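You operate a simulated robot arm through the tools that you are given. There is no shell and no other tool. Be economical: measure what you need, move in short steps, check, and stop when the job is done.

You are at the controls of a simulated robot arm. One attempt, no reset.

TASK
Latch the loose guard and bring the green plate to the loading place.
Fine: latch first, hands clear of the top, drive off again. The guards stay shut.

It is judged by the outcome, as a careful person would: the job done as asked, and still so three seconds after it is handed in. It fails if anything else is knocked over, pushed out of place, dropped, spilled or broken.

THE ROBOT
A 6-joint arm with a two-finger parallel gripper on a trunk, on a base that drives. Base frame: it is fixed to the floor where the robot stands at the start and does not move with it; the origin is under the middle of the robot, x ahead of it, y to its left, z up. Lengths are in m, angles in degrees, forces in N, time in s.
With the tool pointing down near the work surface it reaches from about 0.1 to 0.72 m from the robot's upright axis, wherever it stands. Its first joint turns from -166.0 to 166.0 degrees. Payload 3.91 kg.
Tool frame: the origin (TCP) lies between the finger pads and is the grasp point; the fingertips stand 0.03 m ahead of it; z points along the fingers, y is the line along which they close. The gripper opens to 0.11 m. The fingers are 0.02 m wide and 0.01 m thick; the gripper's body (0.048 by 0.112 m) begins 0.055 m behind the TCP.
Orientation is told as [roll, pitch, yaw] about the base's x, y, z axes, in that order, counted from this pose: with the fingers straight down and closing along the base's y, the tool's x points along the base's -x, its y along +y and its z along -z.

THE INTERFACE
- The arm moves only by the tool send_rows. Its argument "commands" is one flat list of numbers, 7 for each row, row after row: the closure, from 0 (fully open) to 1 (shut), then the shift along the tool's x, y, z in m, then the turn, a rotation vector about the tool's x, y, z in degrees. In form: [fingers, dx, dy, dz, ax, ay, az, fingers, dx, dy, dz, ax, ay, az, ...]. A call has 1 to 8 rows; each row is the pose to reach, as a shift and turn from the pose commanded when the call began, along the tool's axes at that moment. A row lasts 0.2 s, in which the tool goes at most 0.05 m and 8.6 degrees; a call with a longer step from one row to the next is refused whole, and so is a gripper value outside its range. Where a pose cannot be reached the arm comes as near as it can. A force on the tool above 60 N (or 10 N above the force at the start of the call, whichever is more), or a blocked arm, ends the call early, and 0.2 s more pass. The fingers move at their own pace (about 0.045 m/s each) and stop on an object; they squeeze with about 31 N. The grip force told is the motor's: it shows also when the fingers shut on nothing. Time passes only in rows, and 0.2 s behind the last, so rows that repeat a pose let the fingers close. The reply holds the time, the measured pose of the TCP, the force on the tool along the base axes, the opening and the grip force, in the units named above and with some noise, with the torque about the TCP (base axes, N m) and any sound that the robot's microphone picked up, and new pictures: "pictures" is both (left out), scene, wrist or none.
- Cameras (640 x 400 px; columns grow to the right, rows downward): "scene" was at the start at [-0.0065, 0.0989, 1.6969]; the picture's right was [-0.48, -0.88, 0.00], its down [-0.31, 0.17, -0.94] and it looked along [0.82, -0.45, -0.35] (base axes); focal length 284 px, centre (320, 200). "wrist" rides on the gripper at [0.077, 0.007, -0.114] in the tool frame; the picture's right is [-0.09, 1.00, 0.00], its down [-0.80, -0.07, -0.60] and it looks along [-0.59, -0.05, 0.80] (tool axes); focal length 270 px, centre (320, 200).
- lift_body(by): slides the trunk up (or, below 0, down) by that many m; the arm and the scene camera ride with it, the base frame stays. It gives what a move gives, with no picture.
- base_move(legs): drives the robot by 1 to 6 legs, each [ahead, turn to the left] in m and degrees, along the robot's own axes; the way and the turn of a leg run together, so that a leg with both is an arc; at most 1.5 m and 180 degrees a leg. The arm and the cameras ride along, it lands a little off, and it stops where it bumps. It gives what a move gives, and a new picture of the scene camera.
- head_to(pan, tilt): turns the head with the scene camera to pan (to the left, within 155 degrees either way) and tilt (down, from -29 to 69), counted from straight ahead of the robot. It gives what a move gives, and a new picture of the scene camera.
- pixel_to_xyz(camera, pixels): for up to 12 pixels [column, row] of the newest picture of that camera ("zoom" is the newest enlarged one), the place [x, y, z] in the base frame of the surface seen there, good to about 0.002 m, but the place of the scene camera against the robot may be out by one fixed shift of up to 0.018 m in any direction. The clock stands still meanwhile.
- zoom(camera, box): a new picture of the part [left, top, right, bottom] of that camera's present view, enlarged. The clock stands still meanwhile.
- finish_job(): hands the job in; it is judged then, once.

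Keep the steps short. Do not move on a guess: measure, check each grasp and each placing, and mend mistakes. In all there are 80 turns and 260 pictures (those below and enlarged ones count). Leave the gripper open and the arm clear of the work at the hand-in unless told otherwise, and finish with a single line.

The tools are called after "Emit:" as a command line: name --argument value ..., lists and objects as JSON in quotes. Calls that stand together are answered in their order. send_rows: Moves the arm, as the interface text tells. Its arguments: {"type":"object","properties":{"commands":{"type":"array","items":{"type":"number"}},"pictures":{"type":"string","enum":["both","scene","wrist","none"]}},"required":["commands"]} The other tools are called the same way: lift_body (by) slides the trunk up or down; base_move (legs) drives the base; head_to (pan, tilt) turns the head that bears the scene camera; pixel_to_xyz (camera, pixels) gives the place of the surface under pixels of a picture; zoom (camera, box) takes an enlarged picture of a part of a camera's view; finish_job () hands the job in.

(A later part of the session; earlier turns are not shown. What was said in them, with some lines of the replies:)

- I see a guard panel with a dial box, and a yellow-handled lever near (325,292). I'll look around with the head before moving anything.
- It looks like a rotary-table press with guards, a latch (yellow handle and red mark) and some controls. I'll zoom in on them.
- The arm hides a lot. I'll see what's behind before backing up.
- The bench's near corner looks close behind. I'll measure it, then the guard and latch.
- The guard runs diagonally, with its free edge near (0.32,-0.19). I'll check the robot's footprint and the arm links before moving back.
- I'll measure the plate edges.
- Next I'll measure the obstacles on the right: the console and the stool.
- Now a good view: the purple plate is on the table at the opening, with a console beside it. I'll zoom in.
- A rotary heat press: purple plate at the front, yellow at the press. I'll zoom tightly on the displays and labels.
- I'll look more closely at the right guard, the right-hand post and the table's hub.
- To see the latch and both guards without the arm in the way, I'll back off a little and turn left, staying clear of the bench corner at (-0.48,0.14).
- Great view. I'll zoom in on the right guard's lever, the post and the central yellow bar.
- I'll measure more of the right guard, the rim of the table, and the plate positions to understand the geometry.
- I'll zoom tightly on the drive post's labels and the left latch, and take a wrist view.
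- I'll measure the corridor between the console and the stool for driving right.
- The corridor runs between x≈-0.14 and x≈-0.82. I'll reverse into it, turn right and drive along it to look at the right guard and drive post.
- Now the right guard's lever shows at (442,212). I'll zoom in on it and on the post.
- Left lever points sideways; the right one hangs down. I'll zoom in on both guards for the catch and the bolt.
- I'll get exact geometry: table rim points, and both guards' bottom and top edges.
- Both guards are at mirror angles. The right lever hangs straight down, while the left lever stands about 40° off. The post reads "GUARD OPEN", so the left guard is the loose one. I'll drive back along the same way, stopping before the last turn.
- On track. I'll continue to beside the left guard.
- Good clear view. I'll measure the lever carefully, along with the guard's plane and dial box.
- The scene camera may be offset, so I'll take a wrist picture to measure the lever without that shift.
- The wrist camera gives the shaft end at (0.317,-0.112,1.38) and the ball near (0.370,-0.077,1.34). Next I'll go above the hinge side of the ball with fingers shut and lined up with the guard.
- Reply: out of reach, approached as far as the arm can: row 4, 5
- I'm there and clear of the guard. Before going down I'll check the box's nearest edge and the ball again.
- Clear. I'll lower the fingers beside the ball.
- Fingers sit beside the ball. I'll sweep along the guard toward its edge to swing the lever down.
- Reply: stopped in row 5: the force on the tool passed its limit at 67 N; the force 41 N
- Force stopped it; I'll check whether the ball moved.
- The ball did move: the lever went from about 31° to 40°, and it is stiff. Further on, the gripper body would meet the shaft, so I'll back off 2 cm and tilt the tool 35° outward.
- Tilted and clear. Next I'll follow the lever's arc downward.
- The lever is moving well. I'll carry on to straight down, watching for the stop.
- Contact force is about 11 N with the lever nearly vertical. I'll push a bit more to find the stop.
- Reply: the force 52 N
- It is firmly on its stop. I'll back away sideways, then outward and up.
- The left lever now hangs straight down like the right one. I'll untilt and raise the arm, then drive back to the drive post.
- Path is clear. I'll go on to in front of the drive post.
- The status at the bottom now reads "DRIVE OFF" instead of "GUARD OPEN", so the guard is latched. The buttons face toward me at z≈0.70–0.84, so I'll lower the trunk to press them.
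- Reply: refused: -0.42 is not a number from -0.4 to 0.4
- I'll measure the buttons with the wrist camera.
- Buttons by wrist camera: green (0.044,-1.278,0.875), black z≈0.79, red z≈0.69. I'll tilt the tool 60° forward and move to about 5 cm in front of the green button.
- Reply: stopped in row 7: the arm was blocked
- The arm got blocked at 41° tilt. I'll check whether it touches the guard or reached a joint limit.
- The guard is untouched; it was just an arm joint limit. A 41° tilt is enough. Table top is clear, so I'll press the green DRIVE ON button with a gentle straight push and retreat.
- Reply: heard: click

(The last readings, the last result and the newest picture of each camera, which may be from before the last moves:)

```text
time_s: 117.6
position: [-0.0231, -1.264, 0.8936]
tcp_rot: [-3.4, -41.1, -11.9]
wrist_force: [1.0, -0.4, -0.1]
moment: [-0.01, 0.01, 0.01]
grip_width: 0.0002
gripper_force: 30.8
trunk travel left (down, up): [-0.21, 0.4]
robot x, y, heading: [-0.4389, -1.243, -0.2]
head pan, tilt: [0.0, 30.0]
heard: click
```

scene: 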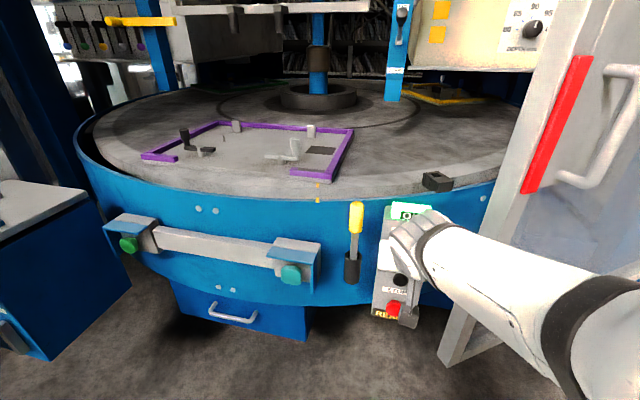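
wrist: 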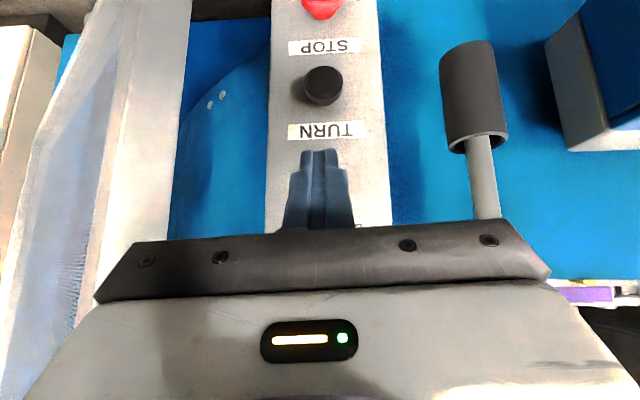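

Click heard; the post now shows ON/READY. I'll move down in front of the black TURN button.

Emit:
send_rows --commands '[1, 0.0186, 0, 0.0214, 0, 0, 0, 1, 0.0372, 0, 0.0428, 0, 0, 0, 1, 0.0558, 0, 0.0642, 0, 0, 0]' --pictures "both"

Emit:
pixel_to_xyz --camera "wrist" --pixels '[[325, 100], [319, 165], [325, 85]]'

```text
time_s: 118.4
position: [-0.0221, -1.2673, 0.8126]
tcp_rot: [-3.3, -41.0, -12.0]
wrist_force: [-0.2, -0.2, 0.9]
moment: [-0.01, -0.03, 0.0]
grip_width: 0.0002
gripper_force: 31.4
out of reach, approached as far as the arm can: row 3
trunk travel left (down, up): [-0.21, 0.4]
robot x, y, heading: [-0.4403, -1.2436, -0.5]
head pan, tilt: [0.0, 30.0]
```

scene: 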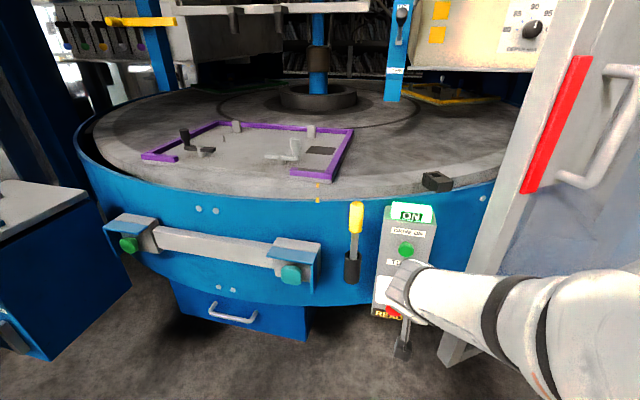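
wrist: 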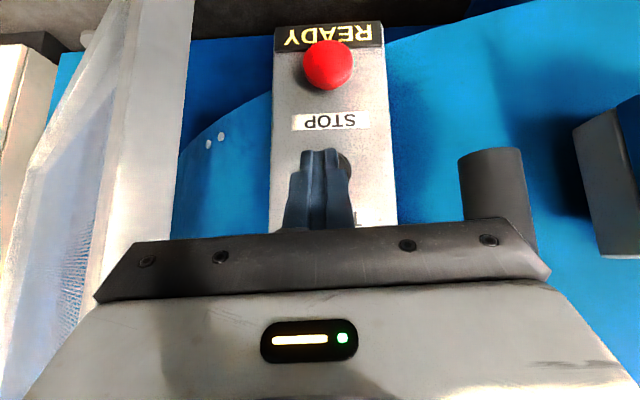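

```text
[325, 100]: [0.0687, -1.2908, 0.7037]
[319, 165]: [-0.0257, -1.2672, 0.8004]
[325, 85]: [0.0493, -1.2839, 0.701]
```

READY shows and the fingers are in front of TURN. Arm and tool are clear of the table top, so I'll press TURN once, briefly, and retreat.

Emit:
send_rows --commands '[1, -0.0227, 0.002, 0.0197, 0, 0, 0, 1, -0.0302, 0.003, 0.0282, 0, 0, 0, 1, -0.034, 0.003, 0.0325, 0, 0, 0, 1, -0.0378, 0.003, 0.0368, 0, 0, 0, 1, -0.0227, 0.002, 0.0197, 0, 0, 0, 1, 0, 0, 0, 0, 0, 0]' --pictures "scene"

```text
time_s: 119.8
position: [-0.0213, -1.2673, 0.8118]
tcp_rot: [-3.3, -41.1, -12.0]
wrist_force: [0.2, 1.0, 0.3]
moment: [0.03, 0.02, -0.01]
grip_width: 0.0004
gripper_force: 30.9
trunk travel left (down, up): [-0.21, 0.4]
robot x, y, heading: [-0.4423, -1.2398, -0.5]
head pan, tilt: [0.0, 30.0]
heard: click
```

scene: 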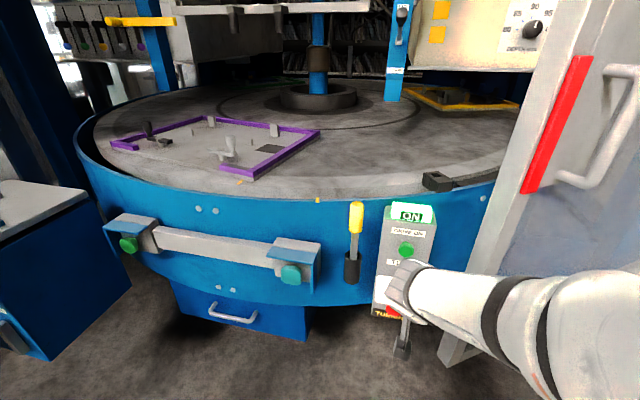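

It is turning, with purple moving left and yellow coming round. I'll hold still and wait.

Emit:
send_rows --commands '[1, 0, 0, 0, 0, 0, 0, 1, 0, 0, 0, 0, 0, 0, 1, 0, 0, 0, 0, 0, 0, 1, 0, 0, 0, 0, 0, 0, 1, 0, 0, 0, 0, 0, 0, 1, 0, 0, 0, 0, 0, 0, 1, 0, 0, 0, 0, 0, 0, 1, 0, 0, 0, 0, 0, 0]' --pictures "scene"

Emit:
send_rows --commands '[1, 0, 0, 0, 0, 0, 0, 1, 0, 0, 0, 0, 0, 0, 1, 0, 0, 0, 0, 0, 0, 1, 0, 0, 0, 0, 0, 0, 1, 0, 0, 0, 0, 0, 0, 1, 0, 0, 0, 0, 0, 0, 1, 0, 0, 0, 0, 0, 0, 1, 0, 0, 0, 0, 0, 0]' --pictures "both"

```text
time_s: 121.6
position: [-0.0211, -1.2659, 0.8134]
tcp_rot: [-3.4, -41.0, -11.8]
wrist_force: [-0.5, 0.1, 0.1]
moment: [-0.01, -0.01, 0.01]
grip_width: 0.0
gripper_force: 31.2
trunk travel left (down, up): [-0.21, 0.4]
robot x, y, heading: [-0.441, -1.2423, -0.3]
head pan, tilt: [0.0, 30.0]
```

scene: 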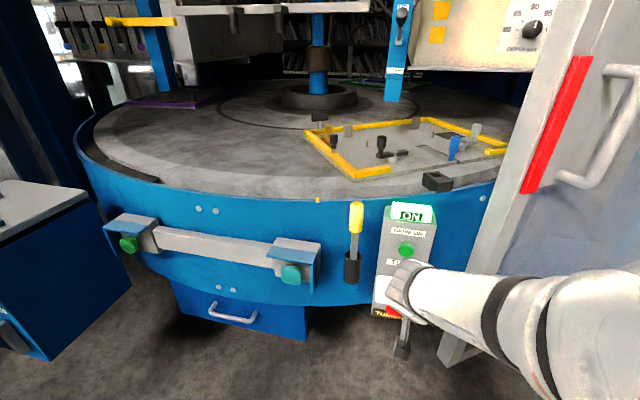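

```text
time_s: 123.4
position: [-0.0215, -1.2681, 0.8128]
tcp_rot: [-3.4, -41.1, -11.9]
wrist_force: [0.9, -0.9, -0.7]
moment: [0.03, 0.01, -0.02]
grip_width: 0.0
gripper_force: 31.3
trunk travel left (down, up): [-0.21, 0.4]
robot x, y, heading: [-0.4431, -1.2401, -0.5]
head pan, tilt: [0.0, 30.0]
```

scene: 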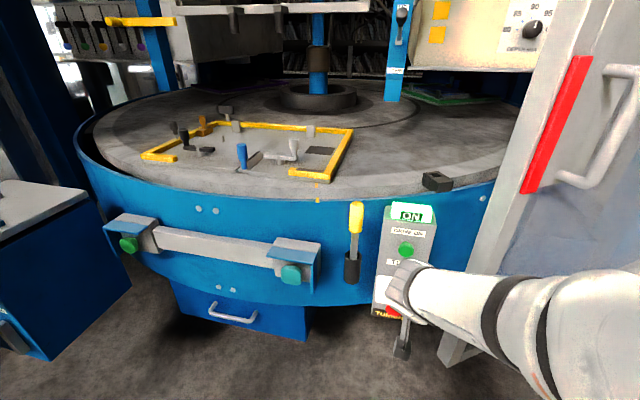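
wrist: 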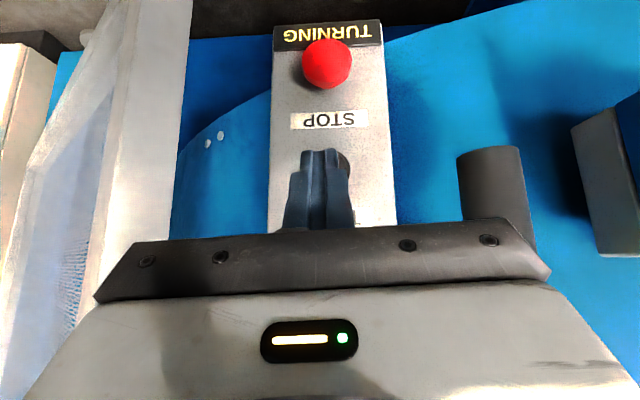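

Yellow is arriving and green follows at the right. I'll wait for READY.

Emit:
send_rows --commands '[1, 0, 0, 0, 0, 0, 0, 1, 0, 0, 0, 0, 0, 0, 1, 0, 0, 0, 0, 0, 0, 1, 0, 0, 0, 0, 0, 0]' --pictures "both"

```text
time_s: 124.4
position: [-0.0213, -1.2677, 0.8123]
tcp_rot: [-3.3, -41.1, -11.9]
wrist_force: [0.1, 0.5, -0.2]
moment: [-0.01, -0.01, -0.04]
grip_width: 0.0
gripper_force: 30.5
trunk travel left (down, up): [-0.21, 0.4]
robot x, y, heading: [-0.439, -1.2422, -0.4]
head pan, tilt: [0.0, 30.0]
```

scene: 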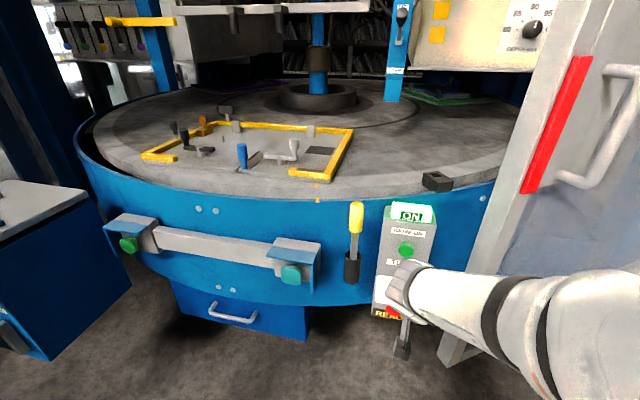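
wrist: 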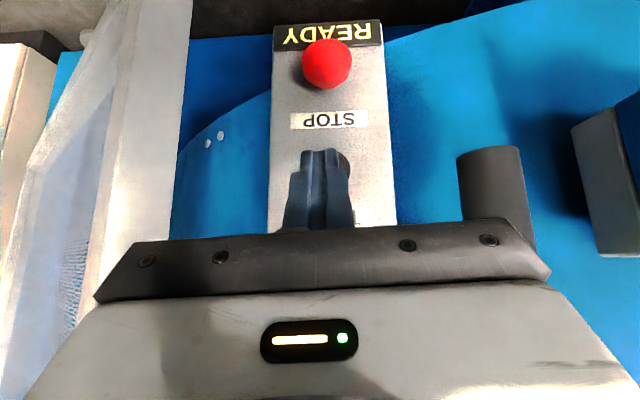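

READY again, marks aligned with yellow in front, and green is next. I'll press TURN once more, then wait.

Emit:
send_rows --commands '[1, -0.0227, 0.002, 0.0197, 0, 0, 0, 1, -0.0302, 0.003, 0.0282, 0, 0, 0, 1, -0.034, 0.003, 0.0325, 0, 0, 0, 1, -0.0378, 0.003, 0.0368, 0, 0, 0, 1, -0.0227, 0.002, 0.0197, 0, 0, 0, 1, 0, 0, 0, 0, 0, 0]' --pictures "scene"

Emit:
send_rows --commands '[1, 0, 0, 0, 0, 0, 0, 1, 0, 0, 0, 0, 0, 0, 1, 0, 0, 0, 0, 0, 0, 1, 0, 0, 0, 0, 0, 0, 1, 0, 0, 0, 0, 0, 0, 1, 0, 0, 0, 0, 0, 0, 1, 0, 0, 0, 0, 0, 0, 1, 0, 0, 0, 0, 0, 0]' --pictures "none"

Emit:
send_rows --commands '[1, 0, 0, 0, 0, 0, 0, 1, 0, 0, 0, 0, 0, 0, 1, 0, 0, 0, 0, 0, 0, 1, 0, 0, 0, 0, 0, 0, 1, 0, 0, 0, 0, 0, 0, 1, 0, 0, 0, 0, 0, 0, 1, 0, 0, 0, 0, 0, 0, 1, 0, 0, 0, 0, 0, 0]' --pictures "none"

Emit:
send_rows --commands '[1, 0, 0, 0, 0, 0, 0, 1, 0, 0, 0, 0, 0, 0, 1, 0, 0, 0, 0, 0, 0, 1, 0, 0, 0, 0, 0, 0]' --pictures "both"

```text
time_s: 125.8
position: [-0.022, -1.2665, 0.8118]
tcp_rot: [-3.4, -41.0, -11.9]
wrist_force: [-0.8, -1.0, -0.3]
moment: [0.01, 0.02, -0.01]
grip_width: 0.0
gripper_force: 31.3
trunk travel left (down, up): [-0.21, 0.4]
robot x, y, heading: [-0.4398, -1.2444, -0.3]
head pan, tilt: [0.0, 30.0]
heard: click
```

scene: 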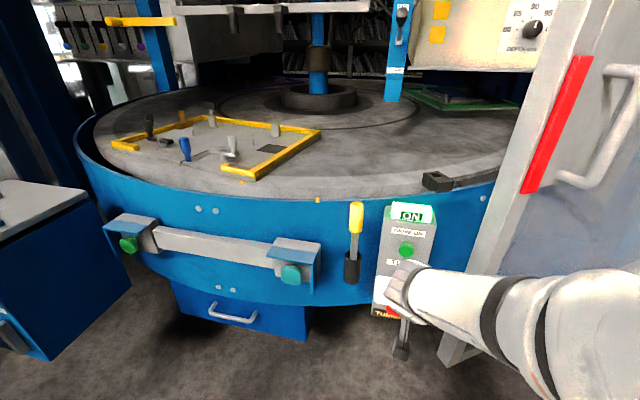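

```text
time_s: 127.6
position: [-0.0218, -1.2652, 0.8106]
tcp_rot: [-3.4, -41.0, -11.8]
wrist_force: [-0.1, -0.2, 0.6]
moment: [0.01, -0.04, 0.0]
grip_width: 0.0002
gripper_force: 31.0
trunk travel left (down, up): [-0.21, 0.4]
robot x, y, heading: [-0.4405, -1.2413, -0.4]
head pan, tilt: [0.0, 30.0]
```

```text
time_s: 129.4
position: [-0.021, -1.2662, 0.8135]
tcp_rot: [-3.4, -41.0, -11.9]
wrist_force: [0.4, 0.0, 0.4]
moment: [0.03, -0.02, 0.0]
grip_width: 0.0002
gripper_force: 30.7
trunk travel left (down, up): [-0.21, 0.4]
robot x, y, heading: [-0.4407, -1.241, -0.2]
head pan, tilt: [0.0, 30.0]
```

```text
time_s: 130.4
position: [-0.0214, -1.2662, 0.8127]
tcp_rot: [-3.5, -41.0, -11.9]
wrist_force: [-0.9, 0.3, 0.6]
moment: [-0.07, -0.02, -0.01]
grip_width: 0.0002
gripper_force: 31.2
trunk travel left (down, up): [-0.21, 0.4]
robot x, y, heading: [-0.4443, -1.2455, -0.6]
head pan, tilt: [0.0, 30.0]
```

scene: 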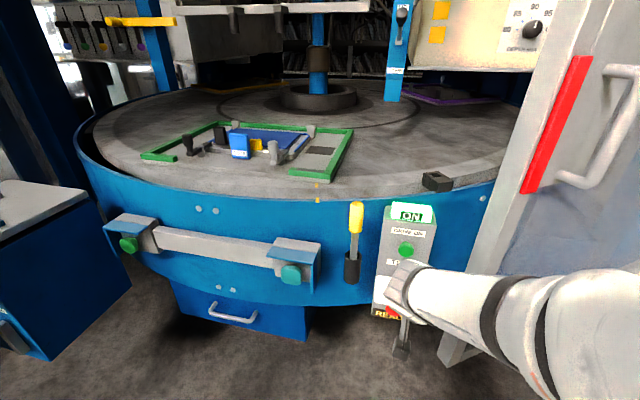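
wrist: 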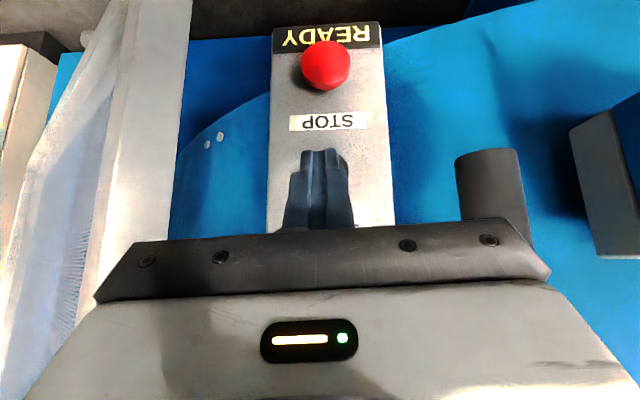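

Green is at the loading place, marks aligned, READY. I'll lower the trunk so the fingers face the red STOP button.

Emit:
lift_body --by -0.105

Emit:
send_rows --commands '[1, 0, 0, 0, 0, 0, 0]' --pictures "both"

```text
time_s: 131.8
position: [-0.0213, -1.2652, 0.7071]
tcp_rot: [-3.4, -41.0, -11.9]
wrist_force: [-0.4, 0.0, 0.4]
moment: [-0.01, 0.03, 0.0]
grip_width: 0.0
gripper_force: 30.3
trunk travel left (down, up): [-0.105, 0.505]
robot x, y, heading: [-0.443, -1.247, -0.6]
head pan, tilt: [0.0, 30.0]
```

```text
time_s: 132.2
position: [-0.0226, -1.2669, 0.7086]
tcp_rot: [-3.4, -41.0, -11.9]
wrist_force: [0.4, 0.1, -0.5]
moment: [0.02, 0.02, 0.01]
grip_width: 0.0
gripper_force: 31.3
trunk travel left (down, up): [-0.105, 0.505]
robot x, y, heading: [-0.443, -1.2426, -0.5]
head pan, tilt: [0.0, 30.0]
```

scene: 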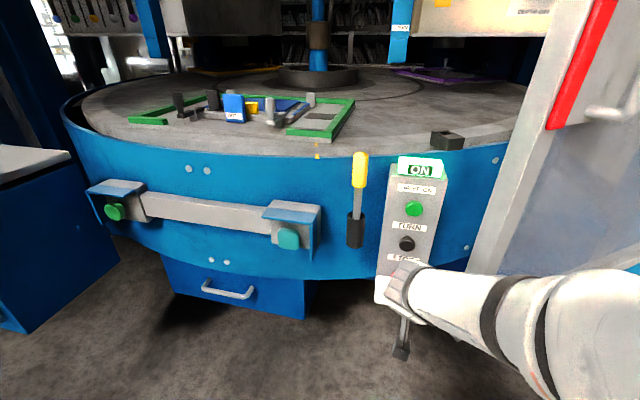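
wrist: 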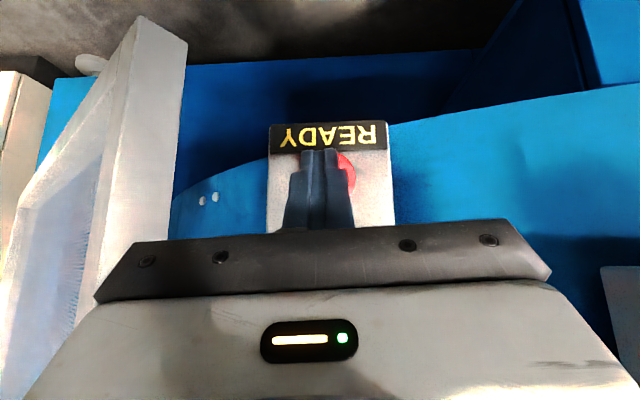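

Aligned with the red STOP. I'll press it.

Emit:
send_rows --commands '[1, -0.0227, 0.004, 0.0197, 0, 0, 0, 1, -0.0302, 0.005, 0.0262, 0, 0, 0, 1, -0.034, 0.005, 0.0295, 0, 0, 0, 1, -0.0378, 0.005, 0.0328, 0, 0, 0, 1, -0.0227, 0.004, 0.0197, 0, 0, 0, 1, 0, 0, 0, 0, 0, 0]' --pictures "both"

```text
time_s: 133.6
position: [-0.0216, -1.2659, 0.7064]
tcp_rot: [-3.5, -40.8, -11.9]
wrist_force: [0.0, 0.0, -0.1]
moment: [-0.02, 0.03, -0.01]
grip_width: 0.0
gripper_force: 30.9
trunk travel left (down, up): [-0.105, 0.505]
robot x, y, heading: [-0.4403, -1.2448, -0.3]
head pan, tilt: [0.0, 30.0]
heard: click
```

scene: 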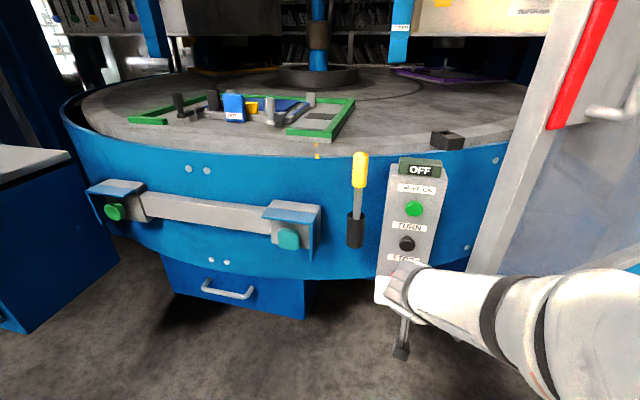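
wrist: 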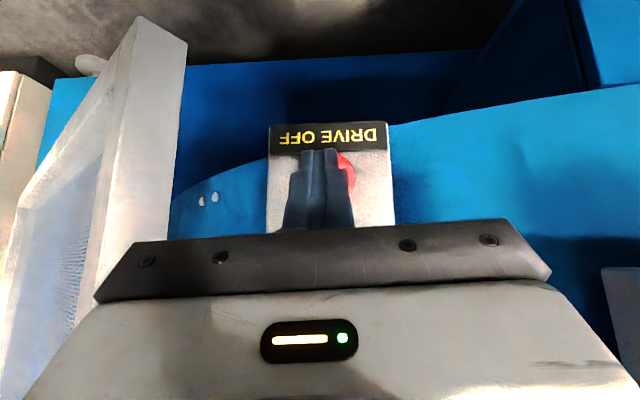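

The drive is OFF with green in place. I'll pull back, open the gripper, raise the trunk and do a last check of the guards.

Emit:
send_rows --commands '[0.5, 0.0227, 0, -0.0197, 0, 0, 0, 0, 0.045, 0, -0.039, 0, 0, 0, 0, 0.045, 0, -0.039, 0, 0, 0, 0, 0.045, 0, -0.039, 0, 0, 0, 0, 0.045, 0, -0.039, 0, 0, 0, 0, 0.045, 0, -0.039, 0, 0, 0]' --pictures "none"

Emit:
lift_body --by 0.4

Emit:
head_to --pan 8 --tilt 35

Emit:
zoom --camera "scene" --box '[120, 130, 480, 390]'

Emit:
head_to --pan 60 --tilt 25

```text
time_s: 135.0
position: [-0.0506, -1.2467, 0.7189]
tcp_rot: [-5.0, -38.0, -11.0]
wrist_force: [-0.9, 0.5, -0.5]
moment: [-0.02, 0.01, 0.0]
grip_width: 0.1101
gripper_force: 0.0
out of reach, approached as far as the arm can: row 1, 2, 3, 4, 5, 6
trunk travel left (down, up): [-0.105, 0.505]
robot x, y, heading: [-0.4439, -1.2446, -0.3]
head pan, tilt: [0.0, 30.0]
```

```text
time_s: 138.8
position: [-0.0518, -1.2458, 1.1369]
tcp_rot: [-3.3, -40.9, -11.9]
wrist_force: [-0.3, -0.4, 0.1]
moment: [0.02, 0.0, -0.02]
grip_width: 0.1098
gripper_force: 0.0
trunk travel left (down, up): [-0.505, 0.105]
robot x, y, heading: [-0.4389, -1.2431, -0.5]
head pan, tilt: [0.0, 30.0]
```

```text
time_s: 139.5
position: [-0.0525, -1.2461, 1.1371]
tcp_rot: [-3.3, -40.9, -12.0]
wrist_force: [0.4, 0.4, 0.4]
moment: [0.0, 0.05, 0.0]
grip_width: 0.11
gripper_force: 0.0
trunk travel left (down, up): [-0.505, 0.105]
robot x, y, heading: [-0.4423, -1.2431, -0.4]
head pan, tilt: [8.0, 35.0]
```

scene: 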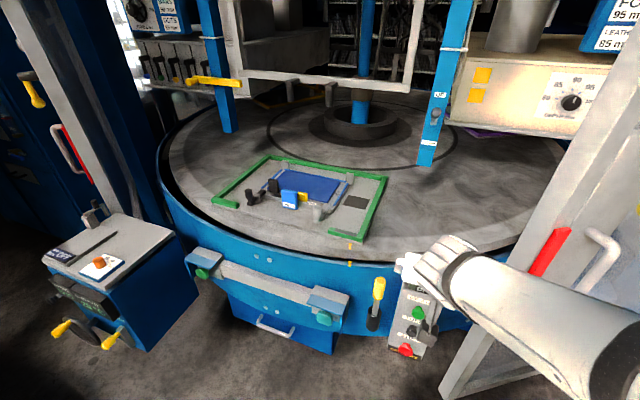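

```text
1.54 times, centred on (300, 260) of scene
```

zoom: 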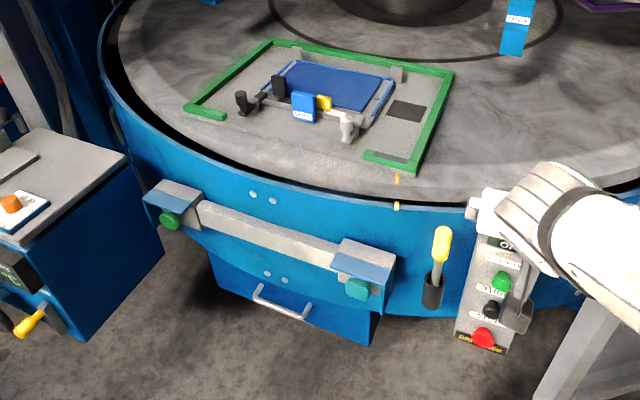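

```text
time_s: 140.7
position: [-0.0516, -1.2468, 1.1367]
tcp_rot: [-3.4, -40.9, -11.9]
wrist_force: [0.2, 0.2, 0.2]
moment: [-0.02, 0.0, 0.04]
grip_width: 0.11
gripper_force: 0.0
trunk travel left (down, up): [-0.505, 0.105]
robot x, y, heading: [-0.4429, -1.2408, -0.3]
head pan, tilt: [60.0, 25.0]
```

scene: 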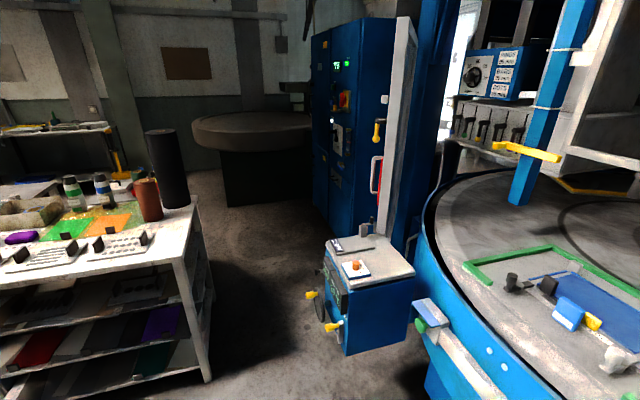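

Both levers are down, both guards shut, the green plate is at the loading place and the drive is off. Arm is clear with the gripper open, so I'm handing in.

Emit:
finish_job

```text
The job is handed in.
```

The left guard is latched, the green plate is at the loading place, the drive is off again, and both guards are shut.
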